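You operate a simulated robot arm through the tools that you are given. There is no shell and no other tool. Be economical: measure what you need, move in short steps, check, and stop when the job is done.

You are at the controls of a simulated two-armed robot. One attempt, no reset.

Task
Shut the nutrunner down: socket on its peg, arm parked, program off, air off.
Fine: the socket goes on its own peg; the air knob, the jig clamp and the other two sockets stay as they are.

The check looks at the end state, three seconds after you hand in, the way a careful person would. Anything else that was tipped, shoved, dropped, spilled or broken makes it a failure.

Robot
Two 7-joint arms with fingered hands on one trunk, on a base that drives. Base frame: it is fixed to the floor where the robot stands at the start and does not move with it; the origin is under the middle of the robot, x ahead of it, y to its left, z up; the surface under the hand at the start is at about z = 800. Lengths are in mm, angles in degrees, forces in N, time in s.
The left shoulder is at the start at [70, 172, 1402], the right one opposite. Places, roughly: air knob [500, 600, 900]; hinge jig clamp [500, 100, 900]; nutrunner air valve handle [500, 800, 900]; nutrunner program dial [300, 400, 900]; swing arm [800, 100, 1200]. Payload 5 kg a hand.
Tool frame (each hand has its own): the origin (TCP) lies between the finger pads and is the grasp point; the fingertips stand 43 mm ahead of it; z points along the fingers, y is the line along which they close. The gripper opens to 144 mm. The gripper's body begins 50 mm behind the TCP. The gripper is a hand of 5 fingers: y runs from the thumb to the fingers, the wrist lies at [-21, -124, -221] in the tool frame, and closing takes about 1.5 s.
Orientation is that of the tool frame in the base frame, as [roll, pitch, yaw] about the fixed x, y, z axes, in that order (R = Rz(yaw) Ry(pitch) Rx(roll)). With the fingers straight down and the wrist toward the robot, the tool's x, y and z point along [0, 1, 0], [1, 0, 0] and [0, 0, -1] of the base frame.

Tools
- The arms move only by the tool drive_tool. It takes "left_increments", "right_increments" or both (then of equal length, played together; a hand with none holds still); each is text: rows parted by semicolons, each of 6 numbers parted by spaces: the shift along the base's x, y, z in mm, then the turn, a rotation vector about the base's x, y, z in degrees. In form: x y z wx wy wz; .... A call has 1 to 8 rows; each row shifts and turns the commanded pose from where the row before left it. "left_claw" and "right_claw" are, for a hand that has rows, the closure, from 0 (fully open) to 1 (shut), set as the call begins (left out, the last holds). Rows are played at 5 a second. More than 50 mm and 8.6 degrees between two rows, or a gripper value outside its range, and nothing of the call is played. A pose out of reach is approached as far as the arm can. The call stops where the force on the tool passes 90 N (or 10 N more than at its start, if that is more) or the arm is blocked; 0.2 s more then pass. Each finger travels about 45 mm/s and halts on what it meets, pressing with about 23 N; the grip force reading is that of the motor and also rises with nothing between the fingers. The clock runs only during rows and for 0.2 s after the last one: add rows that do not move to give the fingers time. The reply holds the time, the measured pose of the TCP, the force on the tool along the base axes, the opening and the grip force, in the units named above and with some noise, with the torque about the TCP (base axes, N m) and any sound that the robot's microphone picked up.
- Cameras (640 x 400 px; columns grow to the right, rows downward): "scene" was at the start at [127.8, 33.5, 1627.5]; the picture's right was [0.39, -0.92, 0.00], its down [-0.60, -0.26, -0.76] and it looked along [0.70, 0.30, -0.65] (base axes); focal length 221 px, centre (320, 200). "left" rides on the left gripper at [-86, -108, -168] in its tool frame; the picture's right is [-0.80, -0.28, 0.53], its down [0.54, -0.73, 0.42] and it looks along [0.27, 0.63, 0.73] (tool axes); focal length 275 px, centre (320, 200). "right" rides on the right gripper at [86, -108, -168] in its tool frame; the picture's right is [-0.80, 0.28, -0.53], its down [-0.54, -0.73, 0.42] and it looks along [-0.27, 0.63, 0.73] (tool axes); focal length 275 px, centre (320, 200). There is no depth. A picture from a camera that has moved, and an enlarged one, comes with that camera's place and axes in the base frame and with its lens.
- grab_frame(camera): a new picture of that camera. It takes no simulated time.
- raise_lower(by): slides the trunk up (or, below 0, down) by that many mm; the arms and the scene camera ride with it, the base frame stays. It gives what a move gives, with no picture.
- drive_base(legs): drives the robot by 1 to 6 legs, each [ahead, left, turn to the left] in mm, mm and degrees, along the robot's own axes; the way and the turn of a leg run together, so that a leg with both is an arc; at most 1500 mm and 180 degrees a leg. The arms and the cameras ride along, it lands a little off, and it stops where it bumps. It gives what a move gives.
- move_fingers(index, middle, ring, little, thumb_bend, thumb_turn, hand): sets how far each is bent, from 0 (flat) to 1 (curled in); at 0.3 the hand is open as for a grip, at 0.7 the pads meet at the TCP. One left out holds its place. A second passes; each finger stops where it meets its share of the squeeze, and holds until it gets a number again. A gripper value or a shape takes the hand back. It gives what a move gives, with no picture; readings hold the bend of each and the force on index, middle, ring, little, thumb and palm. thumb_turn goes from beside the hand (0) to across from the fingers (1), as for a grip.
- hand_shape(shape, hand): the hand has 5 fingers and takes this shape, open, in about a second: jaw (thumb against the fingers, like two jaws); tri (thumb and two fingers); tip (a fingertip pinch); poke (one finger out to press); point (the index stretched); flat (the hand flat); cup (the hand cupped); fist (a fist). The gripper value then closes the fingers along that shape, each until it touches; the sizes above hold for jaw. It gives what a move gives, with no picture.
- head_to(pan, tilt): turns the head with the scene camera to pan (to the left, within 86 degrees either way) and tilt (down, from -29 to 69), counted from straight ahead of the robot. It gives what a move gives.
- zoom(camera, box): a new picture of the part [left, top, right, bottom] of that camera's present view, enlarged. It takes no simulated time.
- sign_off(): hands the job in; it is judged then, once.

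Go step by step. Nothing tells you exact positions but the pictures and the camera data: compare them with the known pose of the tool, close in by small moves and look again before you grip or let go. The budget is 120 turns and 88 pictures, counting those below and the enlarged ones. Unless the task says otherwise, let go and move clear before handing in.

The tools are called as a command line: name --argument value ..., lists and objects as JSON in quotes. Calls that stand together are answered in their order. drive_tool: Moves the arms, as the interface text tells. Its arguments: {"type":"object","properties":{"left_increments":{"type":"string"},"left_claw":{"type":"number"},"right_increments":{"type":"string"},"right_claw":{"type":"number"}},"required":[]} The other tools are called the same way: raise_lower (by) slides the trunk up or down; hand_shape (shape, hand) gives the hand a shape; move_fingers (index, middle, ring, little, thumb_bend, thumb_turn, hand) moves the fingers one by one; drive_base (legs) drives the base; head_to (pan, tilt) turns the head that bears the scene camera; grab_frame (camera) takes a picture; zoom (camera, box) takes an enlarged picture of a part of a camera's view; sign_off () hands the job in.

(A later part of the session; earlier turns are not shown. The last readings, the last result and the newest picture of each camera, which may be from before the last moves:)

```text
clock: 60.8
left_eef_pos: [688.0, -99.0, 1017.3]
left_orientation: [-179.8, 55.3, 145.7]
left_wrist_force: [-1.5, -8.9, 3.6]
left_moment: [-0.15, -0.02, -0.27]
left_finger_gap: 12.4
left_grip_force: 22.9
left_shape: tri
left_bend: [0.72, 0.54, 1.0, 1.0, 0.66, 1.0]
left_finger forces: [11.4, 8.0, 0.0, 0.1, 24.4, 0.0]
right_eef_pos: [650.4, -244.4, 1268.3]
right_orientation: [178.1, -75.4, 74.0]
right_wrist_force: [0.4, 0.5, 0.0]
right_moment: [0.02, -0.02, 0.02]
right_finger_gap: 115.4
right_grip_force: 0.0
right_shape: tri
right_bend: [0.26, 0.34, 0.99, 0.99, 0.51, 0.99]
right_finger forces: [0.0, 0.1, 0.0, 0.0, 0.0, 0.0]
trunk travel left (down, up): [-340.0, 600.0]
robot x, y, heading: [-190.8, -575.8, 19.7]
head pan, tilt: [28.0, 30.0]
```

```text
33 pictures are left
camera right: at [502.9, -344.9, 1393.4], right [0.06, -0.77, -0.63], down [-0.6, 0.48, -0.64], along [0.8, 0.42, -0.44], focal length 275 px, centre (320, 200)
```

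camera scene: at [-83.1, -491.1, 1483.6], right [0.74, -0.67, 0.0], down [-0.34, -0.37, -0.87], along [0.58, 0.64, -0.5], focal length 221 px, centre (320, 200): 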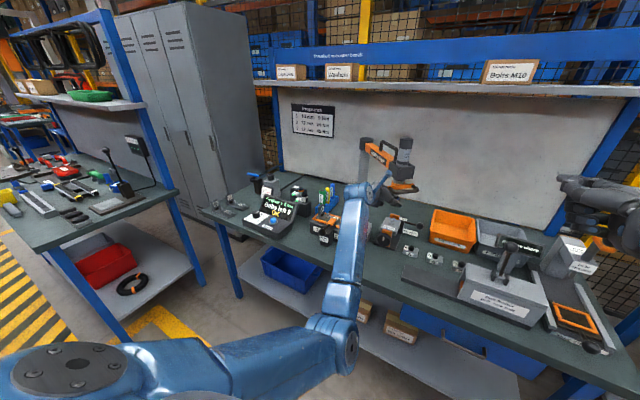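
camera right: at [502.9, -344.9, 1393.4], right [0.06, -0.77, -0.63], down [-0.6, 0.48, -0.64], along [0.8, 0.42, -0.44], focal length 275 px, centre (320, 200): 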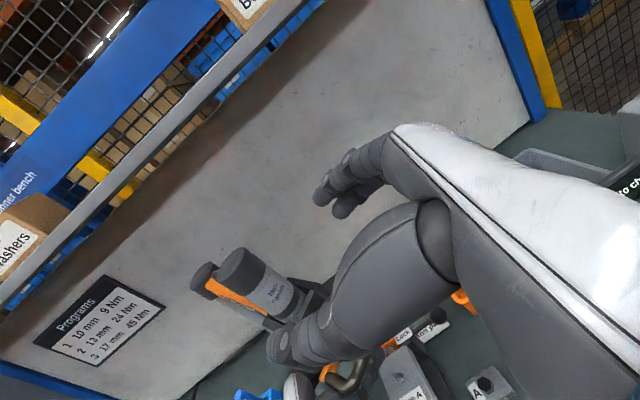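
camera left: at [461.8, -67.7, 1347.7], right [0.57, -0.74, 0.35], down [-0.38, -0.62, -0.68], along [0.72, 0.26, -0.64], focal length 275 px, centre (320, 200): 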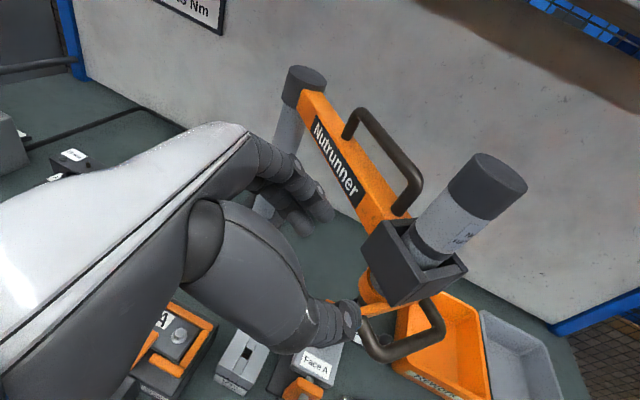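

The approach line passes right through the motor barrel. Advancing 100 mm then checking.

drive_tool --right_increments "6.5 23 -6 0 0 0;6.5 23 -6 0 0 0;6.5 23 -6 0 0 0;6.5 23 -6 0 0 0;0 0 0 0 0 0"

zoom --camera "right" --box '[200, 120, 460, 380]'

```text
clock: 62.1
left_eef_pos: [687.7, -99.9, 1016.9]
left_orientation: [-179.9, 55.5, 145.4]
left_wrist_force: [-0.8, -4.8, 4.7]
left_moment: [-0.08, -0.04, -0.16]
left_finger_gap: 12.8
left_grip_force: 23.1
left_shape: tri
left_bend: [0.72, 0.54, 1.0, 1.0, 0.67, 1.0]
left_finger forces: [11.7, 8.7, 0.0, 0.0, 22.6, 0.0]
right_eef_pos: [701.4, -180.4, 1235.1]
right_orientation: [172.3, -73.4, 77.4]
right_wrist_force: [0.1, 0.6, 0.0]
right_moment: [0.03, -0.01, 0.02]
right_finger_gap: 115.4
right_grip_force: 0.1
right_shape: tri
right_bend: [0.26, 0.34, 0.99, 0.99, 0.51, 0.99]
right_finger forces: [0.0, 0.0, 0.0, 0.0, 0.1, 0.0]
trunk travel left (down, up): [-340.0, 600.0]
robot x, y, heading: [-189.4, -575.3, 19.7]
head pan, tilt: [28.0, 30.0]
stopped in row 5 (right hand): the arm was blocked; the commanded pose is now the measured one
```

```text
1.54 times, centred on (330, 250) of right
camera zoom: at [547.9, -270.1, 1359.1], right [0.04, -0.8, -0.6], down [-0.57, 0.48, -0.67], along [0.82, 0.37, -0.44], focal length 424 px, centre (305, 123)
```

zoom: 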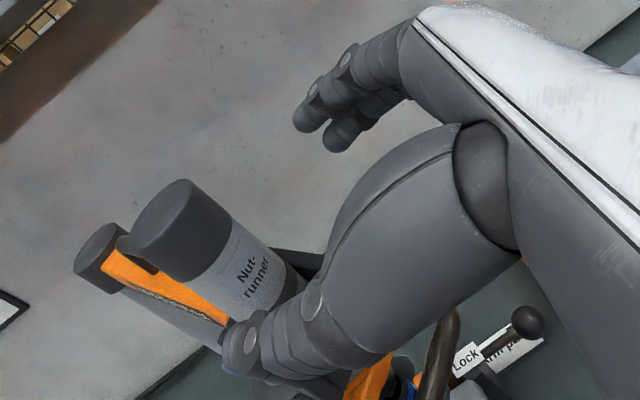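

The right wrist hit the same sort of limit. I'll turn it 25° further left-pointing, then approach again.

drive_tool --right_increments "2 -20 5 0 0 6.5;2 -15 5 0 0 6.5;2 -5 5 0 0 6.5;0 0 5 0 0 6.5;0 0 0 0 0 0;0 0 0 0 0 0"

zoom --camera "right" --box '[200, 120, 460, 380]'

```text
clock: 63.5
left_eef_pos: [687.0, -97.3, 1017.1]
left_orientation: [-179.7, 55.3, 145.7]
left_wrist_force: [-2.6, -8.8, 3.8]
left_moment: [-0.14, 0.02, -0.25]
left_finger_gap: 12.8
left_grip_force: 23.1
left_shape: tri
left_bend: [0.72, 0.54, 1.0, 1.0, 0.66, 1.0]
left_finger forces: [10.8, 7.5, 0.0, 0.1, 24.1, 0.0]
right_eef_pos: [704.8, -218.9, 1252.9]
right_orientation: [172.8, -73.6, 103.1]
right_wrist_force: [0.0, -0.2, 1.1]
right_moment: [-0.03, -0.01, 0.0]
right_finger_gap: 115.3
right_grip_force: 0.1
right_shape: tri
right_bend: [0.26, 0.34, 0.99, 0.99, 0.51, 0.99]
right_finger forces: [0.1, 0.1, 0.1, 0.1, 0.0, 0.1]
trunk travel left (down, up): [-340.0, 600.0]
robot x, y, heading: [-188.0, -573.8, 20.0]
head pan, tilt: [28.0, 30.0]
```

```text
1.54 times, centred on (330, 250) of right
camera zoom: at [606.9, -367.0, 1379.5], right [0.38, -0.7, -0.6], down [-0.73, 0.18, -0.67], along [0.57, 0.69, -0.44], focal length 424 px, centre (305, 123)
```

zoom: 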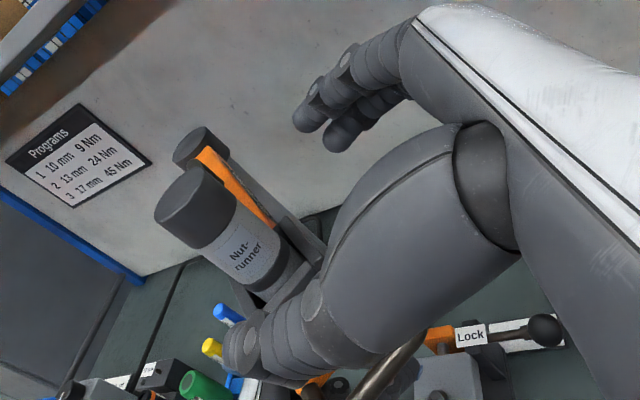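

Aligned now. Advancing toward the barrel.

drive_tool --right_increments "-2 23 -6 0 0 0;-2 23 -6 0 0 0;-2 23 -6 0 0 0;-2 20 -5 0 0 0;0 0 0 0 0 0"

zoom --camera "right" --box '[200, 120, 460, 380]'

```text
clock: 64.8
left_eef_pos: [687.0, -99.3, 1017.3]
left_orientation: [-179.7, 55.4, 145.6]
left_wrist_force: [-1.8, -10.0, 4.0]
left_moment: [-0.15, 0.03, -0.25]
left_finger_gap: 12.7
left_grip_force: 23.1
left_shape: tri
left_bend: [0.72, 0.54, 1.0, 1.0, 0.66, 1.0]
left_finger forces: [10.5, 7.5, 0.0, 0.1, 24.5, 0.1]
right_eef_pos: [697.1, -129.1, 1230.3]
right_orientation: [172.5, -73.6, 103.4]
right_wrist_force: [-0.1, -0.1, 0.9]
right_moment: [0.02, 0.03, 0.02]
right_finger_gap: 115.6
right_grip_force: 0.1
right_shape: tri
right_bend: [0.26, 0.34, 0.99, 0.99, 0.51, 0.99]
right_finger forces: [0.0, 0.0, 0.1, 0.0, 0.1, 0.1]
trunk travel left (down, up): [-340.0, 600.0]
robot x, y, heading: [-188.5, -571.9, 19.4]
head pan, tilt: [28.0, 30.0]
```

```text
1.54 times, centred on (330, 250) of right
camera zoom: at [599.0, -277.5, 1356.4], right [0.38, -0.7, -0.6], down [-0.73, 0.18, -0.67], along [0.57, 0.69, -0.44], focal length 424 px, centre (305, 123)
```

zoom: 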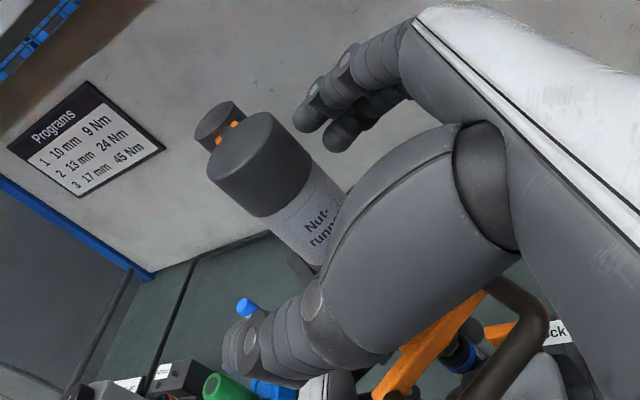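

The barrel sits squarely between fingers and thumb, ~25 mm ahead. I advance 20 mm and close.

drive_tool --right_increments "-1 10 -2 0 0 0;-1 10 -2 0 0 0;0 0 0 0 0 0;0 0 0 0 0 0;0 0 0 0 0 0;0 0 0 0 0 0;0 0 0 0 0 0;0 0 0 0 0 0" --right_claw 0.8

```text
clock: 66.5
left_eef_pos: [686.3, -97.4, 1017.0]
left_orientation: [-179.5, 55.3, 145.8]
left_wrist_force: [-9.4, -8.6, 4.3]
left_moment: [-0.21, 0.15, -0.31]
left_finger_gap: 12.8
left_grip_force: 23.1
left_shape: tri
left_bend: [0.73, 0.54, 1.0, 1.0, 0.66, 1.0]
left_finger forces: [9.2, 7.1, 0.0, 0.1, 26.2, 0.1]
right_eef_pos: [695.6, -108.4, 1226.2]
right_orientation: [173.2, -73.5, 102.7]
right_wrist_force: [8.0, 1.5, 0.3]
right_moment: [0.01, -0.02, -0.19]
right_finger_gap: 30.4
right_grip_force: 0.0
right_shape: tri
right_bend: [0.73, 0.56, 0.99, 0.99, 0.74, 1.0]
right_finger forces: [3.5, 3.5, 0.0, 0.0, 0.1, 0.1]
trunk travel left (down, up): [-340.0, 600.0]
robot x, y, heading: [-190.1, -574.1, 19.7]
head pan, tilt: [28.0, 30.0]
```

drive_tool --right_increments "2 0 0 0 0 0;2 0 0 0 0 0;0 0 0 0 0 0;0 0 0 0 0 0;0 0 0 0 0 0;0 0 0 0 0 0" --right_claw 1

```text
clock: 68.0
left_eef_pos: [687.0, -98.5, 1017.5]
left_orientation: [-179.7, 55.5, 145.7]
left_wrist_force: [6.8, -15.0, 5.1]
left_moment: [-0.2, -0.17, -0.34]
left_finger_gap: 12.3
left_grip_force: 23.2
left_shape: tri
left_bend: [0.72, 0.54, 1.0, 1.0, 0.66, 1.0]
left_finger forces: [14.1, 7.4, 0.0, 0.0, 25.5, 0.1]
right_eef_pos: [697.9, -107.5, 1226.1]
right_orientation: [172.6, -73.4, 103.5]
right_wrist_force: [-7.7, 10.2, -0.7]
right_moment: [0.08, 0.01, 0.19]
right_finger_gap: 25.5
right_grip_force: 22.7
right_shape: tri
right_bend: [0.74, 0.56, 1.0, 1.0, 0.74, 1.0]
right_finger forces: [9.1, 9.0, 0.0, 0.0, 22.6, 0.0]
trunk travel left (down, up): [-340.0, 600.0]
robot x, y, heading: [-190.8, -572.9, 19.9]
head pan, tilt: [28.0, 30.0]
```

The I-described grip on the motor barrel now holds with thumb and fingers. I hold it still with the right hand and pull the socket down with the left.

drive_tool --left_increments "0 0 -3 0 0 0;0 0 -3 0 0 0;0 0 -3 0 0 0;0 0 -3 0 0 0;0 0 -3 0 0 0;0 0 0 0 0 0"

zoom --camera "scene" --box '[345, 130, 445, 220]'

```text
clock: 69.3
left_eef_pos: [686.7, -97.6, 1001.8]
left_orientation: [-179.8, 55.4, 145.6]
left_wrist_force: [0.8, -19.7, 24.0]
left_moment: [-0.43, -0.5, -0.47]
left_finger_gap: 11.7
left_grip_force: 22.8
left_shape: tri
left_bend: [0.72, 0.57, 1.0, 1.0, 0.67, 0.99]
left_finger forces: [15.0, 1.2, 0.0, 0.0, 26.6, 0.0]
right_eef_pos: [698.9, -107.2, 1224.7]
right_orientation: [173.1, -73.4, 102.9]
right_wrist_force: [-2.7, 14.0, -21.7]
right_moment: [-0.3, 0.32, 0.08]
right_finger_gap: 25.4
right_grip_force: 23.4
right_shape: tri
right_bend: [0.74, 0.56, 1.0, 1.0, 0.74, 1.0]
right_finger forces: [11.1, 9.4, 0.1, 0.5, 21.2, 0.1]
trunk travel left (down, up): [-340.0, 600.0]
robot x, y, heading: [-187.5, -573.2, 19.9]
head pan, tilt: [28.0, 30.0]
```

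```text
4.44 times, centred on (395, 175) of scene
camera zoom: at [-83.0, -489.8, 1483.5], right [0.74, -0.67, 0.0], down [-0.34, -0.37, -0.87], along [0.58, 0.64, -0.5], focal length 981 px, centre (-13, 311)
```

zoom: 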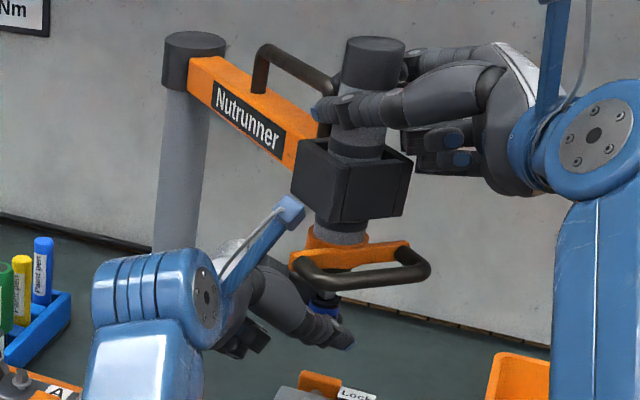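

The left grip slips at ~24 N, so hand-pulling won't free it. But the pegs lie exactly on the arm's swing radius (~370 mm from the column): the socket is meant to be set on its peg by swinging the arm there and lowering. I'll let go with both hands, then regrip by the handle.

drive_tool --left_increments "0 0 0 0 0 0;0 0 0 0 0 0;0 0 0 0 0 0;-17 11 13 0 0 0;-17 11 13 0 0 0;-17 11 13 0 0 0;-17 11 13 0 0 0;-17 11 13 0 0 0" --right_increments "0 0 0 0 0 0;0 0 0 0 0 0;0 0 0 0 0 0;0 0 0 0 0 0;2 -24 6 0 0 0;2 -24 6 0 0 0;2 -24 6 0 0 0;2 -24 6 0 0 0" --left_claw 0.3 --right_claw 0.1

drive_tool --left_increments "-20 15 15 0 0 0;-20 15 15 0 0 0;-20 10 10 0 0 0;-20 10 0 0 0 0;-20 0 0 0 0 0;0 0 0 0 0 0" --right_increments "2 -35 10 0 0 0;-10 -40 10 0 0 0;-20 -40 10 0 0 0;-20 -40 10 0 0 0;-20 -40 10 0 0 0;-20 -40 10 0 0 0"

grab_frame --camera "scene"

```text
clock: 71.2
left_eef_pos: [601.0, -42.7, 1066.5]
left_orientation: [-179.8, 55.2, 145.5]
left_wrist_force: [-0.2, -0.6, 0.8]
left_moment: [0.01, 0.02, 0.02]
left_finger_gap: 100.4
left_grip_force: 0.0
left_shape: tri
left_bend: [0.73, 0.37, 0.99, 0.99, 0.6, 0.99]
left_finger forces: [0.0, 0.0, 0.1, 0.1, 0.1, 0.1]
right_eef_pos: [707.0, -205.2, 1249.7]
right_orientation: [172.6, -73.4, 103.4]
right_wrist_force: [-0.2, 0.3, -0.1]
right_moment: [-0.04, -0.01, -0.04]
right_finger_gap: 129.4
right_grip_force: 0.1
right_shape: tri
right_bend: [0.27, 0.32, 0.99, 0.99, 0.39, 0.98]
right_finger forces: [0.0, 0.0, 0.1, 0.0, 0.0, 0.0]
trunk travel left (down, up): [-340.0, 600.0]
robot x, y, heading: [-189.3, -573.1, 19.7]
head pan, tilt: [28.0, 30.0]
```

```text
clock: 72.5
left_eef_pos: [500.6, 6.7, 1108.0]
left_orientation: [-179.8, 55.3, 145.5]
left_wrist_force: [0.0, -0.5, 0.7]
left_moment: [0.02, 0.03, 0.01]
left_finger_gap: 100.8
left_grip_force: 0.1
left_shape: tri
left_bend: [0.73, 0.37, 0.99, 0.99, 0.6, 0.99]
left_finger forces: [0.1, 0.1, 0.1, 0.0, 0.0, 0.1]
right_eef_pos: [619.3, -440.3, 1312.0]
right_orientation: [172.7, -73.6, 103.3]
right_wrist_force: [0.9, -1.4, -0.4]
right_moment: [0.01, 0.01, -0.03]
right_finger_gap: 129.5
right_grip_force: 0.2
right_shape: tri
right_bend: [0.27, 0.32, 0.99, 0.99, 0.39, 0.98]
right_finger forces: [0.1, 0.1, 0.0, 0.1, 0.0, 0.0]
trunk travel left (down, up): [-340.0, 600.0]
robot x, y, heading: [-192.2, -575.2, 19.9]
head pan, tilt: [28.0, 30.0]
```

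```text
28 pictures are left
camera scene: at [-82.6, -491.7, 1483.6], right [0.74, -0.67, 0.0], down [-0.34, -0.37, -0.87], along [0.58, 0.64, -0.5], focal length 221 px, centre (320, 200)
```

scene: 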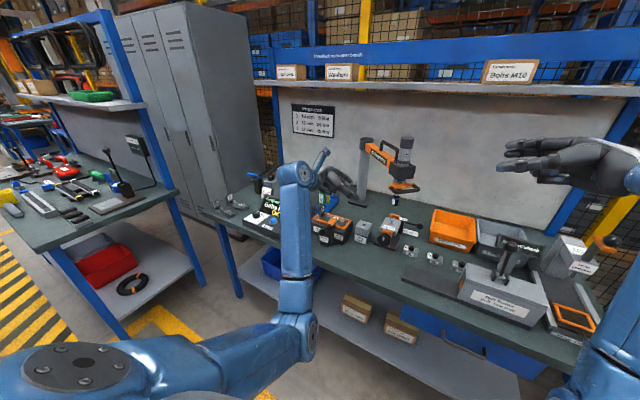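

Both hands are clear and the tool hangs freely. I rotate the left hand to palm-down, fingers sloping forward, and zoom on the handle to measure it.

drive_tool --left_increments "0 -10 10 8.23 0.64 -0.15;0 -10 10 8.23 0.64 -0.15;0 -10 10 8.23 0.64 -0.15;0 -10 10 8.23 0.64 -0.15;0 -10 10 8.23 0.64 -0.15;0 -10 10 8.23 0.64 -0.15;0 -10 0 8.23 0.64 -0.15;0 -10 0 8.23 0.64 -0.15" --left_claw 0

zoom --camera "scene" --box '[350, 120, 450, 220]'

grab_frame --camera "left"

```text
clock: 74.3
left_eef_pos: [502.0, -71.6, 1167.4]
left_orientation: [135.5, 0.1, 119.7]
left_wrist_force: [0.9, -0.2, 0.6]
left_moment: [0.03, 0.0, -0.03]
left_finger_gap: 143.7
left_grip_force: 0.0
left_shape: tri
left_bend: [0.3, 0.3, 0.99, 0.99, 0.3, 0.98]
left_finger forces: [0.0, 0.0, 0.1, 0.0, 0.1, 0.1]
right_eef_pos: [618.7, -439.5, 1309.1]
right_orientation: [172.9, -73.4, 103.0]
right_wrist_force: [-0.3, -0.7, 0.4]
right_moment: [0.03, 0.03, 0.0]
right_finger_gap: 129.6
right_grip_force: 0.1
right_shape: tri
right_bend: [0.27, 0.32, 0.99, 0.99, 0.39, 0.98]
right_finger forces: [0.1, 0.1, 0.1, 0.1, 0.0, 0.0]
trunk travel left (down, up): [-340.0, 600.0]
robot x, y, heading: [-189.7, -576.4, 20.0]
head pan, tilt: [28.0, 30.0]
```

```text
4.00 times, centred on (400, 170) of scene
camera zoom: at [-82.5, -489.9, 1483.5], right [0.74, -0.67, 0.0], down [-0.34, -0.37, -0.87], along [0.58, 0.64, -0.5], focal length 883 px, centre (0, 320)
```

zoom: 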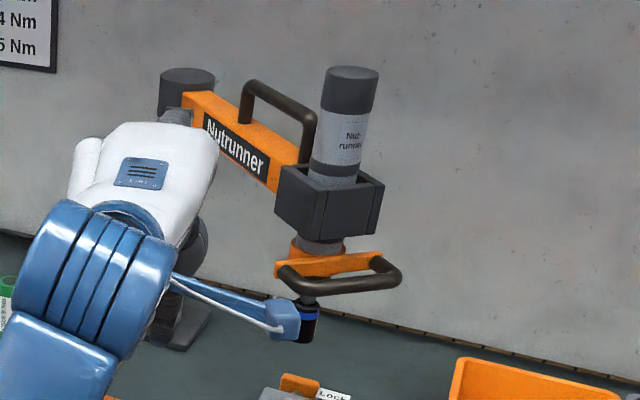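

```text
26 pictures are left
camera left: at [376.0, -244.9, 1210.0], right [0.55, -0.61, -0.58], down [-0.46, 0.36, -0.81], along [0.7, 0.71, -0.08], focal length 275 px, centre (320, 200)
```

left: 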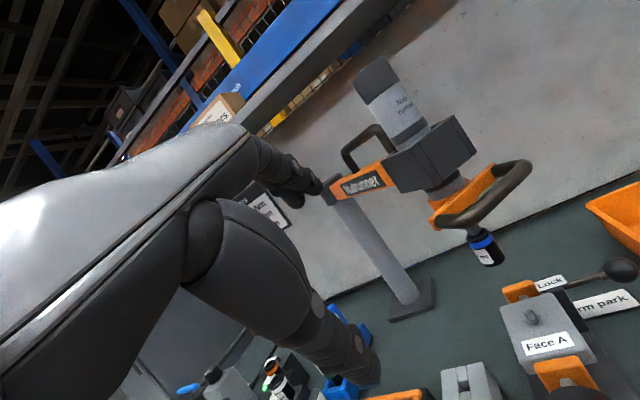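

Palm-down works with perfect tracking. I flatten the tilt to ~20°, yaw toward the handle, pre-close, and move to about 110 mm before the handle bar.

drive_tool --left_increments "0 -30 -5 3.6 -5.1 2.5;0 -30 -5 3.6 -5.1 2.5;0 -30 -5 3.6 -5.1 2.5;10 -30 -5 3.6 -5.1 2.5;20 -20 -10 0 0 0;20 -10 -10 0 0 0;20 -8 -4 0 0 0;0 0 0 0 0 0" --left_claw 0.6

grab_frame --camera "left"

zoom --camera "scene" --box '[330, 110, 470, 230]'

```text
clock: 75.6
left_eef_pos: [524.1, -147.7, 1150.8]
left_orientation: [103.9, -8.0, 133.9]
left_wrist_force: [0.1, -0.6, 0.2]
left_moment: [0.03, 0.02, -0.02]
left_finger_gap: 57.6
left_grip_force: 0.0
left_shape: tri
left_bend: [0.74, 0.49, 0.99, 0.99, 0.73, 1.0]
left_finger forces: [0.0, 0.0, 0.0, 0.1, 0.1, 0.0]
right_eef_pos: [620.4, -437.5, 1309.8]
right_orientation: [173.1, -73.4, 102.8]
right_wrist_force: [0.2, -0.4, 0.6]
right_moment: [0.05, -0.01, -0.01]
right_finger_gap: 129.5
right_grip_force: 0.0
right_shape: tri
right_bend: [0.27, 0.32, 0.99, 0.99, 0.39, 0.98]
right_finger forces: [0.0, 0.0, 0.1, 0.1, 0.1, 0.0]
trunk travel left (down, up): [-340.0, 600.0]
robot x, y, heading: [-191.5, -573.1, 20.1]
head pan, tilt: [28.0, 30.0]
stopped in row 6 (left hand): the arm was blocked; the commanded pose is now the measured one
```

```text
25 pictures are left
camera left: at [441.6, -335.2, 1075.5], right [0.83, -0.22, -0.51], down [-0.28, 0.63, -0.72], along [0.48, 0.75, 0.47], focal length 275 px, centre (320, 200)
```

left: 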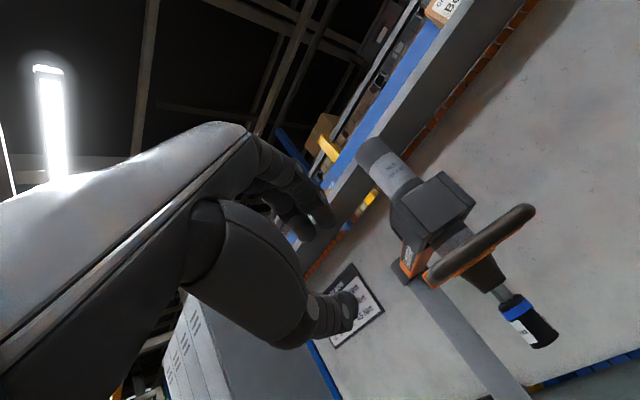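

```text
3.33 times, centred on (400, 170) of scene
camera zoom: at [-81.9, -489.3, 1483.4], right [0.74, -0.67, 0.0], down [-0.34, -0.37, -0.87], along [0.58, 0.64, -0.5], focal length 736 px, centre (53, 300)
```

zoom: 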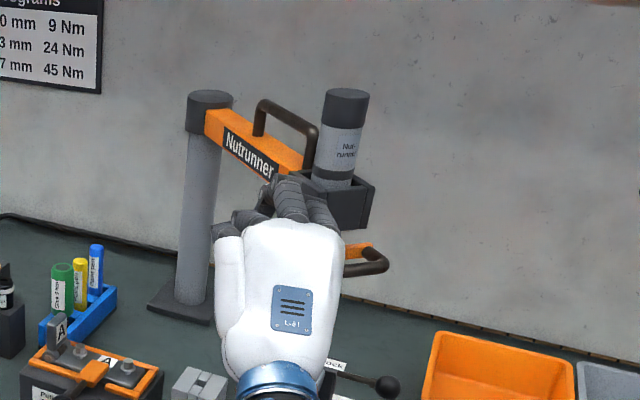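

I overshot the tilt to its limit; I ease it back ~13° and set up in front of the bar, which I now place at about (665, -156, 1085).

drive_tool --left_increments "5 -25 0 -4.6 4.5 0;5 -25 -5 -4.6 4.5 0;25 -20 -6 0 0 0;30 -15 -6 0 0 0;0 0 0 0 0 0"

grab_frame --camera "left"

```text
clock: 76.3
left_eef_pos: [518.4, -132.5, 1123.7]
left_orientation: [112.2, -16.6, 136.9]
left_wrist_force: [0.2, -0.1, 0.3]
left_moment: [-0.03, -0.04, 0.03]
left_finger_gap: 57.7
left_grip_force: 0.0
left_shape: tri
left_bend: [0.74, 0.49, 0.99, 0.99, 0.73, 1.0]
left_finger forces: [0.0, 0.0, 0.0, 0.0, 0.1, 0.0]
right_eef_pos: [618.7, -437.1, 1309.7]
right_orientation: [172.9, -73.5, 103.1]
right_wrist_force: [-1.5, 0.8, 0.5]
right_moment: [-0.02, -0.02, 0.01]
right_finger_gap: 129.4
right_grip_force: 0.0
right_shape: tri
right_bend: [0.27, 0.32, 0.99, 0.99, 0.39, 0.98]
right_finger forces: [0.1, 0.0, 0.0, 0.1, 0.1, 0.1]
trunk travel left (down, up): [-340.0, 600.0]
robot x, y, heading: [-187.3, -575.5, 20.0]
head pan, tilt: [28.0, 30.0]
stopped in row 3 (left hand): the arm was blocked; the commanded pose is now the measured one
```

```text
23 pictures are left
camera left: at [437.8, -325.0, 1064.3], right [0.72, -0.15, -0.67], down [-0.47, 0.6, -0.64], along [0.5, 0.78, 0.37], focal length 275 px, centre (320, 200)
```

left: 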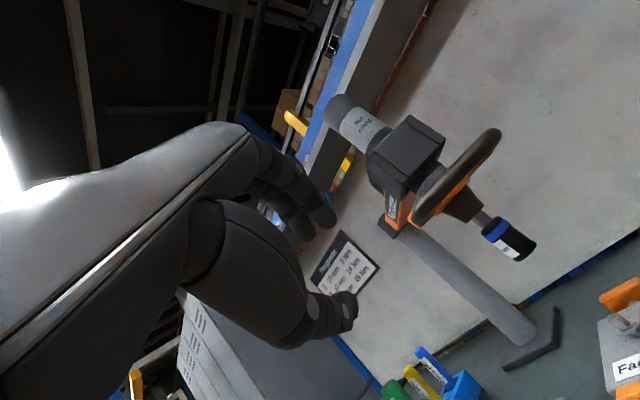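

The left wrist is limited here, so I'll swing the arm by pushing the round motor barrel with the closed right fingertips along the 370 mm arc. First the left arm withdraws, and the base shifts 300 mm left.

drive_tool --left_increments "-30 10 5 0 0 -5;-30 10 10 0 0 -5;-30 10 10 0 0 -5;-30 10 10 0 0 -5;-30 10 10 0 0 -5;-30 10 10 0 0 -5;-30 10 10 0 0 -5" --right_increments "-30 -20 0 0 0 0;-30 -20 0 0 0 0;-30 -20 0 0 0 0;-30 -20 0 0 0 0;-30 -20 0 0 0 0;0 0 0 0 0 0;0 0 0 0 0 0" --right_claw 1

drive_base --legs '[[103, 282, 0]]'

grab_frame --camera "scene"

```text
clock: 77.9
left_eef_pos: [306.8, -63.5, 1188.2]
left_orientation: [112.2, -16.6, 101.6]
left_wrist_force: [-1.0, 0.5, 0.2]
left_moment: [-0.01, 0.02, 0.0]
left_finger_gap: 57.8
left_grip_force: 0.1
left_shape: tri
left_bend: [0.74, 0.49, 0.99, 0.99, 0.73, 1.0]
left_finger forces: [0.0, 0.0, 0.0, 0.0, 0.1, 0.1]
right_eef_pos: [466.6, -536.5, 1310.7]
right_orientation: [172.4, -73.5, 103.7]
right_wrist_force: [-0.7, 0.4, 0.2]
right_moment: [-0.02, -0.03, -0.05]
right_finger_gap: 0.0
right_grip_force: 0.1
right_shape: tri
right_bend: [0.7, 0.7, 0.99, 0.99, 0.61, 1.0]
right_finger forces: [0.0, 0.0, 0.0, 0.0, 0.0, 0.0]
trunk travel left (down, up): [-340.0, 600.0]
robot x, y, heading: [-189.6, -572.8, 20.0]
head pan, tilt: [28.0, 30.0]
```

```text
clock: 79.9
left_eef_pos: [310.7, 236.9, 1187.7]
left_orientation: [112.3, -16.7, 101.8]
left_wrist_force: [0.6, 0.3, -0.7]
left_moment: [0.01, -0.02, -0.03]
left_finger_gap: 57.5
left_grip_force: 0.1
left_shape: tri
left_bend: [0.74, 0.49, 0.99, 0.99, 0.73, 1.0]
left_finger forces: [0.0, 0.0, 0.0, 0.0, 0.0, 0.0]
right_eef_pos: [469.3, -237.4, 1310.0]
right_orientation: [173.0, -73.4, 102.9]
right_wrist_force: [0.8, 0.5, 0.3]
right_moment: [0.01, -0.01, 0.01]
right_finger_gap: 0.2
right_grip_force: 22.8
right_shape: tri
right_bend: [0.7, 0.7, 1.0, 1.0, 0.59, 1.0]
right_finger forces: [0.0, 0.0, 0.0, 0.0, 0.0, 0.0]
trunk travel left (down, up): [-340.0, 600.0]
robot x, y, heading: [-187.2, -274.6, 19.9]
head pan, tilt: [28.0, 30.0]
```

```text
22 pictures are left
camera scene: at [-81.7, -188.7, 1483.4], right [0.74, -0.67, 0.0], down [-0.34, -0.37, -0.87], along [0.58, 0.64, -0.5], focal length 221 px, centre (320, 200)
```

scene: 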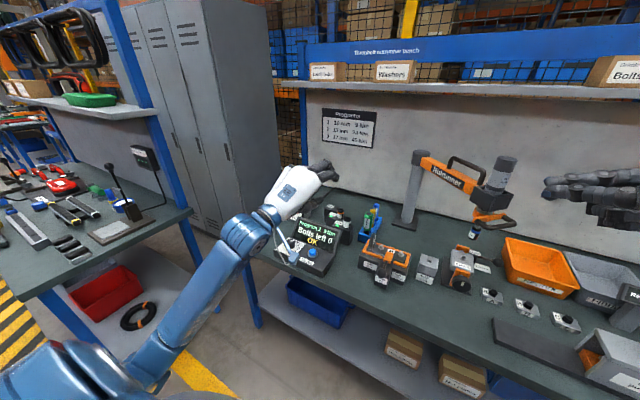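

The view is clear. I bring the right fingertips around to the far side of the motor barrel.

drive_tool --right_increments "46 0 0 0 0 0;46 0 0 0 0 0;46 0 0 0 0 0;46 0 0 0 0 0;47 0 0 0 0 0;48 0 0 0 0 0;0 20 -35 0 0 0;0 10 -33 0 0 0"

drive_tool --right_increments "0 19 0 0 0 0;0 19 0 0 0 0;0 0 0 0 0 0"

zoom --camera "scene" --box '[400, 120, 600, 260]'

```text
clock: 81.7
left_eef_pos: [311.0, 237.5, 1189.4]
left_orientation: [112.3, -16.7, 101.9]
left_wrist_force: [1.0, -0.5, -0.6]
left_moment: [0.02, 0.02, 0.0]
left_finger_gap: 57.5
left_grip_force: 0.1
left_shape: tri
left_bend: [0.74, 0.49, 0.99, 0.99, 0.73, 1.0]
left_finger forces: [0.1, 0.0, 0.0, 0.1, 0.1, 0.0]
right_eef_pos: [748.6, -210.0, 1240.2]
right_orientation: [173.0, -73.5, 102.9]
right_wrist_force: [0.5, -0.7, -0.1]
right_moment: [-0.01, -0.02, 0.03]
right_finger_gap: 0.3
right_grip_force: 23.0
right_shape: tri
right_bend: [0.7, 0.7, 1.0, 1.0, 0.59, 1.0]
right_finger forces: [0.0, 0.0, 0.0, 0.1, 0.0, 0.0]
trunk travel left (down, up): [-340.0, 600.0]
robot x, y, heading: [-188.7, -271.7, 19.9]
head pan, tilt: [28.0, 30.0]
```

```text
clock: 82.5
left_eef_pos: [310.0, 235.7, 1188.5]
left_orientation: [112.2, -16.7, 101.8]
left_wrist_force: [0.6, 0.1, -0.3]
left_moment: [0.03, 0.01, 0.0]
left_finger_gap: 57.8
left_grip_force: 0.1
left_shape: tri
left_bend: [0.74, 0.49, 0.99, 0.99, 0.73, 1.0]
left_finger forces: [0.1, 0.0, 0.1, 0.0, 0.1, 0.0]
right_eef_pos: [747.5, -170.8, 1240.9]
right_orientation: [173.1, -73.5, 102.8]
right_wrist_force: [0.9, -0.5, 0.2]
right_moment: [0.03, -0.02, -0.02]
right_finger_gap: 0.1
right_grip_force: 23.1
right_shape: tri
right_bend: [0.7, 0.7, 1.0, 1.0, 0.59, 1.0]
right_finger forces: [0.0, 0.0, 0.0, 0.1, 0.0, 0.0]
trunk travel left (down, up): [-340.0, 600.0]
robot x, y, heading: [-192.5, -277.6, 19.7]
head pan, tilt: [28.0, 30.0]
```

```text
2.86 times, centred on (500, 190) of scene
camera zoom: at [-81.8, -189.7, 1483.5], right [0.74, -0.67, 0.0], down [-0.34, -0.37, -0.87], along [0.58, 0.64, -0.5], focal length 631 px, centre (-194, 229)
```

zoom: 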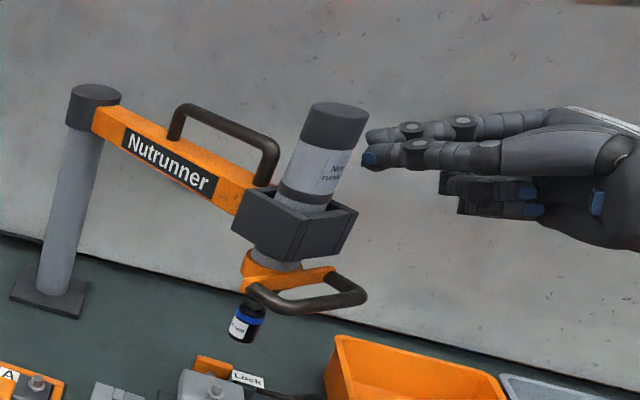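

Fingertips are right behind the barrel. I push along the arc in 3° steps.

drive_tool --right_increments "-17 9 0 0 0 0;-17 9 0 0 0 0;-16 11 0 0 0 0;-16 11 0 0 0 0;-15 12.5 0 0 0 0;-15 12.5 0 0 0 0;-13.5 14 0 0 0 0;-13.5 14 0 0 0 0"

zoom --camera "scene" --box '[380, 100, 600, 260]'

```text
clock: 84.3
left_eef_pos: [309.4, 236.2, 1188.7]
left_orientation: [112.2, -16.6, 101.8]
left_wrist_force: [0.0, -0.2, -0.6]
left_moment: [-0.03, -0.01, -0.03]
left_finger_gap: 58.2
left_grip_force: 0.1
left_shape: tri
left_bend: [0.74, 0.49, 0.99, 0.99, 0.73, 1.0]
left_finger forces: [0.1, 0.0, 0.0, 0.1, 0.1, 0.1]
right_eef_pos: [624.8, -78.1, 1241.6]
right_orientation: [172.7, -73.4, 103.3]
right_wrist_force: [0.9, 0.0, -0.3]
right_moment: [-0.02, -0.01, 0.0]
right_finger_gap: 0.0
right_grip_force: 23.1
right_shape: tri
right_bend: [0.7, 0.7, 1.0, 1.0, 0.59, 1.0]
right_finger forces: [0.0, 0.0, 0.0, 0.0, 0.0, 0.0]
trunk travel left (down, up): [-340.0, 600.0]
robot x, y, heading: [-187.9, -272.7, 19.7]
head pan, tilt: [28.0, 30.0]
```

```text
2.50 times, centred on (490, 180) of scene
camera zoom: at [-82.0, -188.6, 1483.4], right [0.74, -0.67, 0.0], down [-0.34, -0.37, -0.87], along [0.58, 0.64, -0.5], focal length 552 px, centre (-105, 250)
```

zoom: 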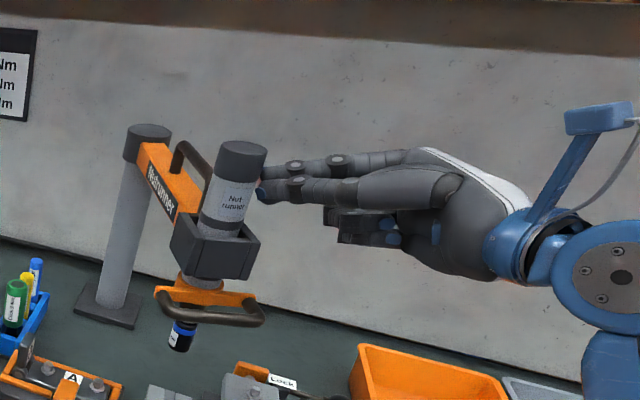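

The arm follows nicely. Continuing along the arc through -163° to about -187°.

drive_tool --right_increments "-12 15.2 0 0 0 0;-12 15.2 0 0 0 0;-10.2 16.4 0 0 0 0;-10.2 16.4 0 0 0 0;-8.5 17.4 0 0 0 0;-8.5 17.4 0 0 0 0;-6.6 18.2 0 0 0 0;-6.6 18.2 0 0 0 0"

drive_tool --right_increments "-4.7 18.8 0 0 0 0;-4.7 18.8 0 0 0 0;-2.7 19.2 0 0 0 0;-2.7 19.2 0 0 0 0;-0.6 19.4 0 0 0 0;-0.6 19.4 0 0 0 0;1.3 19.3 0 0 0 0;1.4 19.3 0 0 0 0"

grab_frame --camera "scene"

```text
clock: 86.1
left_eef_pos: [309.2, 237.5, 1187.0]
left_orientation: [112.2, -16.6, 101.8]
left_wrist_force: [0.1, 0.3, -0.9]
left_moment: [-0.02, -0.04, -0.02]
left_finger_gap: 57.9
left_grip_force: 0.1
left_shape: tri
left_bend: [0.74, 0.49, 0.99, 0.99, 0.73, 1.0]
left_finger forces: [0.0, 0.1, 0.0, 0.1, 0.1, 0.0]
right_eef_pos: [548.9, 57.7, 1241.1]
right_orientation: [173.1, -73.5, 102.8]
right_wrist_force: [-0.1, -0.3, 0.1]
right_moment: [-0.01, 0.0, 0.0]
right_finger_gap: 0.1
right_grip_force: 23.2
right_shape: tri
right_bend: [0.7, 0.7, 1.0, 1.0, 0.59, 1.0]
right_finger forces: [0.0, 0.0, 0.1, 0.0, 0.1, 0.1]
trunk travel left (down, up): [-340.0, 600.0]
robot x, y, heading: [-185.5, -269.5, 19.7]
head pan, tilt: [28.0, 30.0]
```

```text
clock: 87.9
left_eef_pos: [310.4, 238.1, 1187.9]
left_orientation: [112.2, -16.6, 101.9]
left_wrist_force: [-0.6, 0.2, 0.9]
left_moment: [-0.02, -0.01, -0.01]
left_finger_gap: 57.8
left_grip_force: 0.1
left_shape: tri
left_bend: [0.74, 0.49, 0.99, 0.99, 0.73, 1.0]
left_finger forces: [0.0, 0.0, 0.0, 0.0, 0.0, 0.0]
right_eef_pos: [538.1, 213.2, 1241.9]
right_orientation: [173.1, -73.4, 102.7]
right_wrist_force: [0.4, 0.5, 0.2]
right_moment: [0.02, 0.01, -0.02]
right_finger_gap: 0.0
right_grip_force: 23.2
right_shape: tri
right_bend: [0.7, 0.7, 1.0, 1.0, 0.59, 1.0]
right_finger forces: [0.1, 0.0, 0.0, 0.1, 0.0, 0.0]
trunk travel left (down, up): [-340.0, 600.0]
robot x, y, heading: [-189.2, -275.0, 19.8]
head pan, tilt: [28.0, 30.0]
```

```text
19 pictures are left
camera scene: at [-82.0, -187.8, 1483.4], right [0.74, -0.67, 0.0], down [-0.34, -0.37, -0.87], along [0.58, 0.64, -0.5], focal length 221 px, centre (320, 200)
```

scene: 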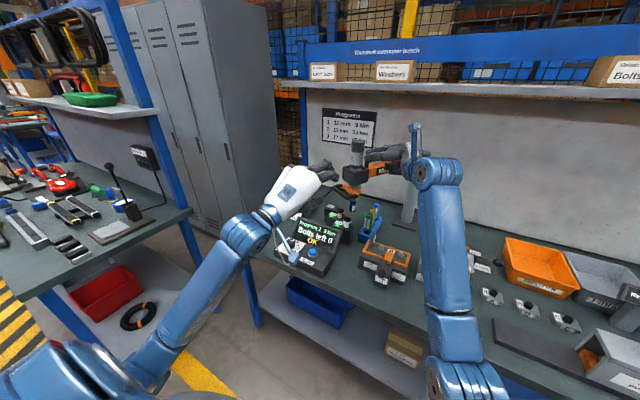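

The motor is near φ≈-194°. I push on to tip angle -211° and then measure alignment with the 10 mm peg.

drive_tool --right_increments "3.3 19 0 0 0 0;3.4 19 0 0 0 0;5.3 18.6 0 0 0 0;5.4 18.6 0 0 0 0;7.2 18 0 0 0 0;7.3 18 0 0 0 0;9 17.1 0 0 0 0;9 17.1 0 0 0 0"

zoom --camera "scene" --box '[280, 110, 440, 270]'

```text
clock: 89.7
left_eef_pos: [309.5, 236.3, 1188.0]
left_orientation: [112.3, -16.6, 101.7]
left_wrist_force: [-0.2, 0.5, -0.7]
left_moment: [-0.01, -0.02, -0.03]
left_finger_gap: 57.8
left_grip_force: 0.1
left_shape: tri
left_bend: [0.74, 0.49, 0.99, 0.99, 0.73, 1.0]
left_finger forces: [0.1, 0.1, 0.1, 0.0, 0.0, 0.0]
right_eef_pos: [585.1, 358.1, 1243.3]
right_orientation: [173.2, -73.5, 102.8]
right_wrist_force: [0.7, 0.7, 0.9]
right_moment: [0.02, -0.03, 0.0]
right_finger_gap: 0.0
right_grip_force: 22.8
right_shape: tri
right_bend: [0.7, 0.7, 1.0, 1.0, 0.59, 1.0]
right_finger forces: [0.1, 0.0, 0.0, 0.0, 0.1, 0.0]
trunk travel left (down, up): [-340.0, 600.0]
robot x, y, heading: [-190.8, -270.6, 19.9]
head pan, tilt: [28.0, 30.0]
```

```text
2.50 times, centred on (360, 190) of scene
camera zoom: at [-82.1, -187.8, 1483.4], right [0.74, -0.67, 0.0], down [-0.34, -0.37, -0.87], along [0.58, 0.64, -0.5], focal length 552 px, centre (220, 225)
```

zoom: 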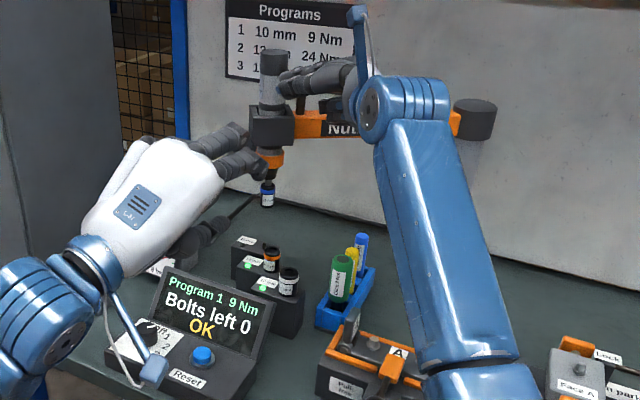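

The socket is ~7° short of the peg along the arc. Now I withdraw both hands and reposition the base to the left, so the left hand can take the handle.

drive_tool --right_increments "-10 -45 0 0 0 0;-10 -45 0 0 0 0;-15 -46 0 0 0 0;-15 -46 0 0 0 0;-16 -46 0 0 0 0;-16 -46 0 0 0 0;-16 -46 0 0 0 0;-16 -46 0 0 0 0" --left_increments "-20 0 10 0 0 0;-20 0 10 0 0 0;-20 0 10 0 0 0;-20 0 10 0 0 0;-20 0 10 0 0 0;-20 0 10 0 0 0;0 0 0 0 0 0;0 0 0 0 0 0"

drive_tool --right_increments "-16 -46 0 0 0 0;-16 -46 0 0 0 0;-16 -46 0 0 0 0;-16 -46 0 0 0 -5;-16 -46 0 0 0 -5;-16 -46 0 0 0 -5;-16 -46 0 0 0 -5;-16 -46 0 0 0 -5"

drive_base --legs '[[0, 0, -35], [-244, 755, 0]]'

head_to --pan 20 --tilt 35

grab_frame --camera "scene"

```text
clock: 91.5
left_eef_pos: [240.8, 295.8, 1238.1]
left_orientation: [112.1, -16.7, 101.7]
left_wrist_force: [0.2, -0.7, 0.7]
left_moment: [0.02, -0.01, 0.03]
left_finger_gap: 57.6
left_grip_force: 0.1
left_shape: tri
left_bend: [0.74, 0.49, 0.99, 0.99, 0.73, 1.0]
left_finger forces: [0.0, 0.0, 0.0, 0.0, 0.0, 0.0]
left hand out of reach, approached as far as the arm can: row 1, 2, 3, 4, 5, 6
right_eef_pos: [471.7, -7.8, 1241.6]
right_orientation: [172.9, -73.6, 103.2]
right_wrist_force: [-0.2, -0.1, 0.4]
right_moment: [-0.06, -0.02, -0.01]
right_finger_gap: 0.0
right_grip_force: 23.5
right_shape: tri
right_bend: [0.7, 0.7, 1.0, 1.0, 0.59, 1.0]
right_finger forces: [0.1, 0.0, 0.0, 0.0, 0.0, 0.0]
trunk travel left (down, up): [-340.0, 600.0]
robot x, y, heading: [-191.9, -272.6, 20.1]
head pan, tilt: [28.0, 30.0]
```

```text
clock: 93.3
left_eef_pos: [242.1, 294.4, 1236.1]
left_orientation: [112.3, -16.8, 101.5]
left_wrist_force: [-0.2, -0.7, -0.2]
left_moment: [0.01, 0.01, 0.04]
left_finger_gap: 58.0
left_grip_force: 0.1
left_shape: tri
left_bend: [0.74, 0.49, 0.99, 0.99, 0.73, 1.0]
left_finger forces: [0.0, 0.0, 0.1, 0.0, 0.0, 0.0]
right_eef_pos: [490.8, -380.3, 1262.3]
right_orientation: [172.7, -73.7, 78.3]
right_wrist_force: [0.9, -0.2, -0.7]
right_moment: [0.03, 0.01, 0.02]
right_finger_gap: 0.2
right_grip_force: 23.3
right_shape: tri
right_bend: [0.7, 0.7, 1.0, 1.0, 0.59, 1.0]
right_finger forces: [0.0, 0.1, 0.0, 0.0, 0.0, 0.0]
right hand out of reach, approached as far as the arm can: row 4, 5, 6, 7, 8
trunk travel left (down, up): [-340.0, 600.0]
robot x, y, heading: [-189.4, -271.5, 20.1]
head pan, tilt: [28.0, 30.0]
```

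```text
clock: 98.5
left_eef_pos: [455.0, 617.3, 1240.9]
left_orientation: [112.1, -16.8, 66.9]
left_wrist_force: [0.5, -0.5, 0.2]
left_moment: [0.0, 0.03, 0.0]
left_finger_gap: 57.8
left_grip_force: 0.1
left_shape: tri
left_bend: [0.74, 0.49, 0.99, 0.99, 0.73, 1.0]
left_finger forces: [0.1, 0.0, 0.0, 0.0, 0.0, 0.0]
right_eef_pos: [271.7, -78.5, 1261.6]
right_orientation: [172.9, -73.8, 43.1]
right_wrist_force: [-0.3, -0.3, -0.8]
right_moment: [0.0, -0.03, 0.03]
right_finger_gap: 0.0
right_grip_force: 23.2
right_shape: tri
right_bend: [0.7, 0.7, 1.0, 1.0, 0.59, 1.0]
right_finger forces: [0.0, 0.0, 0.0, 0.1, 0.0, 0.0]
trunk travel left (down, up): [-340.0, 600.0]
robot x, y, heading: [-223.5, 406.3, -15.0]
head pan, tilt: [28.0, 30.0]
stopped in leg 2: the robot was blocked; the commanded pose is now the measured one
```

```text
clock: 99.2
left_eef_pos: [454.8, 616.4, 1240.2]
left_orientation: [112.1, -16.8, 66.8]
left_wrist_force: [-0.8, -0.4, 0.3]
left_moment: [0.05, 0.02, 0.03]
left_finger_gap: 57.7
left_grip_force: 0.0
left_shape: tri
left_bend: [0.74, 0.49, 0.99, 0.99, 0.73, 1.0]
left_finger forces: [0.1, 0.0, 0.0, 0.0, 0.1, 0.0]
right_eef_pos: [272.0, -78.0, 1261.1]
right_orientation: [173.6, -74.0, 42.5]
right_wrist_force: [-0.9, 0.9, -0.6]
right_moment: [-0.01, 0.03, 0.01]
right_finger_gap: 0.4
right_grip_force: 23.1
right_shape: tri
right_bend: [0.7, 0.7, 1.0, 1.0, 0.59, 1.0]
right_finger forces: [0.1, 0.0, 0.1, 0.0, 0.0, 0.0]
trunk travel left (down, up): [-340.0, 600.0]
robot x, y, heading: [-221.7, 406.3, -15.2]
head pan, tilt: [20.0, 35.0]
```

```text
17 pictures are left
camera scene: at [-89.4, 389.9, 1476.3], right [0.08, -1.0, -0.01], down [-0.57, -0.04, -0.82], along [0.82, 0.07, -0.57], focal length 221 px, centre (320, 200)
```

scene: 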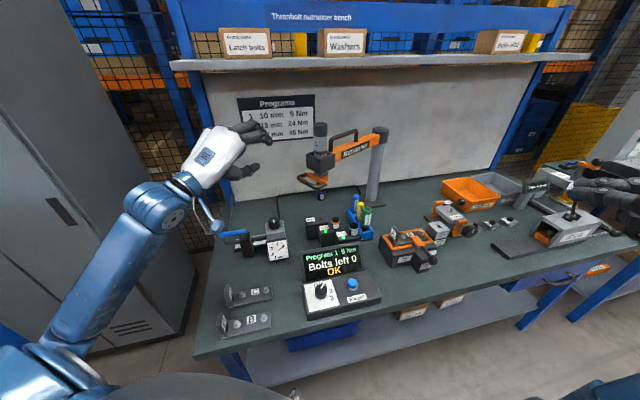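

The base stopped at y≈406 against something on the left; I'll ease off it a touch. Then a zoom to refine socket, handle and peg positions.

drive_base --legs '[[5, -20, 0]]'

zoom --camera "scene" --box '[265, 110, 385, 260]'

grab_frame --camera "left"

```text
clock: 100.0
left_eef_pos: [457.5, 608.0, 1234.7]
left_orientation: [112.0, -16.1, 66.8]
left_wrist_force: [-0.2, 0.2, -0.3]
left_moment: [-0.01, -0.01, -0.06]
left_finger_gap: 57.6
left_grip_force: 0.0
left_shape: tri
left_bend: [0.74, 0.49, 0.99, 0.99, 0.73, 1.0]
left_finger forces: [0.0, 0.0, 0.1, 0.0, 0.0, 0.0]
right_eef_pos: [273.6, -86.8, 1262.8]
right_orientation: [172.6, -73.4, 43.5]
right_wrist_force: [0.2, -0.4, 0.5]
right_moment: [0.0, -0.01, -0.04]
right_finger_gap: 0.0
right_grip_force: 22.9
right_shape: tri
right_bend: [0.7, 0.7, 1.0, 1.0, 0.59, 1.0]
right_finger forces: [0.0, 0.0, 0.0, 0.0, 0.0, 0.0]
trunk travel left (down, up): [-340.0, 600.0]
robot x, y, heading: [-221.6, 386.0, -15.3]
head pan, tilt: [20.0, 35.0]
```

```text
2.67 times, centred on (325, 185) of scene
camera zoom: at [-86.5, 382.6, 1475.3], right [0.08, -1.0, 0.0], down [-0.57, -0.05, -0.82], along [0.82, 0.07, -0.57], focal length 589 px, centre (307, 240)
```

zoom: 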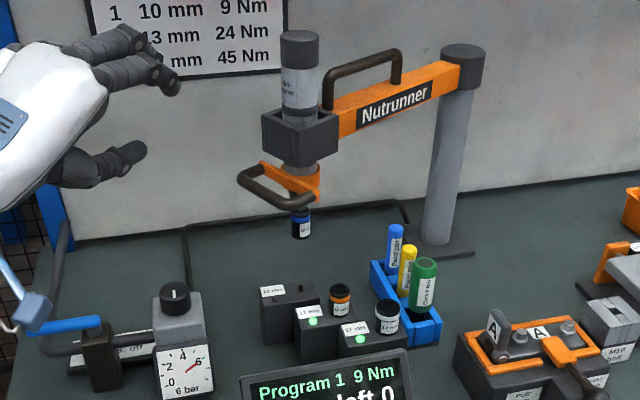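

```text
15 pictures are left
camera left: at [249.4, 618.0, 1175.6], right [0.11, -0.74, -0.67], down [0.41, 0.64, -0.65], along [0.91, -0.2, 0.37], focal length 275 px, centre (320, 200)
```

left: 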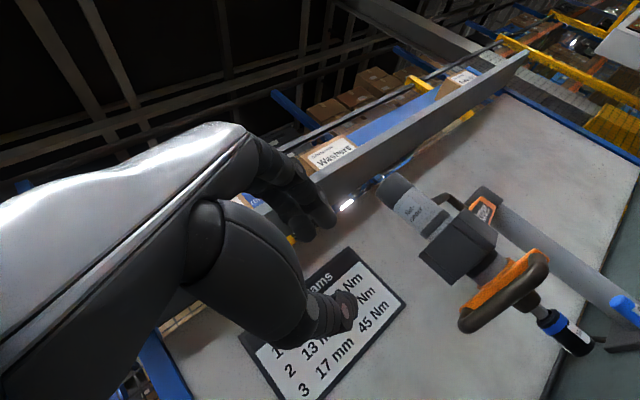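

The socket already hangs nearly over the peg (about (618, 450), top z≈892). One close zoom to check fine alignment.

zoom --camera "scene" --box '[295, 180, 345, 235]'

```text
7.27 times, centred on (320, 208) of scene
camera zoom: at [-86.5, 382.6, 1475.3], right [0.08, -1.0, 0.0], down [-0.57, -0.05, -0.82], along [0.82, 0.07, -0.57], focal length 1606 px, centre (320, 146)
```

zoom: 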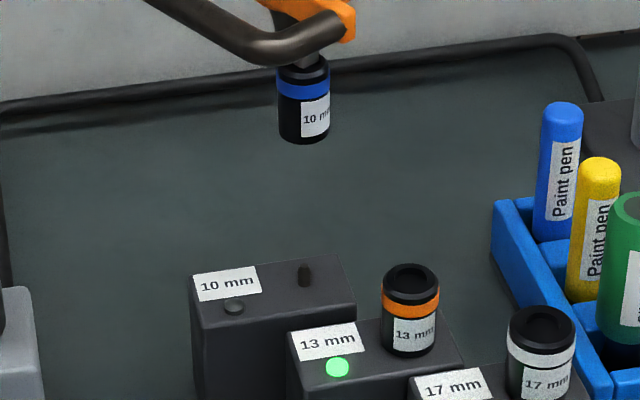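

Socket and peg line up on the same bearing, so I only need to press the tool straight down here. I'll bring the left hand, re-oriented (tilt 35°, yaw -30°), to about 80 mm before the handle bar.

drive_tool --left_increments "10 -20 -23 -2.5 4.4 -1.6;10 -20 -23 -2.5 4.4 -1.6;11 -20 -23 -2.5 4.4 -1.6;11 -19 -23 -2.5 4.4 -1.6;0 0 0 0 0 0" --left_claw 0.5

```text
clock: 101.2
left_eef_pos: [499.0, 527.0, 1144.4]
left_orientation: [123.1, 0.9, 58.8]
left_wrist_force: [0.5, 0.8, 0.0]
left_moment: [0.01, -0.01, -0.03]
left_finger_gap: 71.8
left_grip_force: 0.0
left_shape: tri
left_bend: [0.74, 0.45, 0.99, 0.99, 0.7, 1.0]
left_finger forces: [0.0, 0.0, 0.1, 0.1, 0.0, 0.1]
right_eef_pos: [273.1, -87.8, 1263.4]
right_orientation: [172.7, -73.6, 43.4]
right_wrist_force: [0.4, 0.0, 0.4]
right_moment: [0.0, -0.01, -0.02]
right_finger_gap: 0.0
right_grip_force: 23.1
right_shape: tri
right_bend: [0.7, 0.7, 1.0, 1.0, 0.59, 1.0]
right_finger forces: [0.0, 0.0, 0.0, 0.1, 0.1, 0.0]
trunk travel left (down, up): [-340.0, 600.0]
robot x, y, heading: [-226.9, 384.1, -15.3]
head pan, tilt: [20.0, 35.0]
```

Orientation is exactly as wanted. A look from the hand camera before closing in.

grab_frame --camera "left"

```text
13 pictures are left
camera left: at [284.2, 556.4, 1146.7], right [-0.17, -0.84, -0.52], down [0.24, 0.48, -0.85], along [0.96, -0.26, 0.12], focal length 275 px, centre (320, 200)
```

left: 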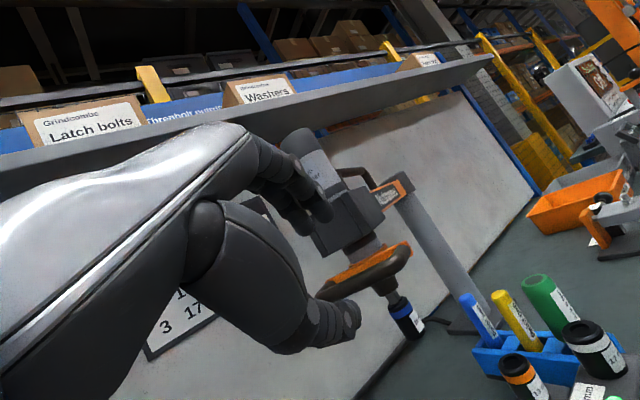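

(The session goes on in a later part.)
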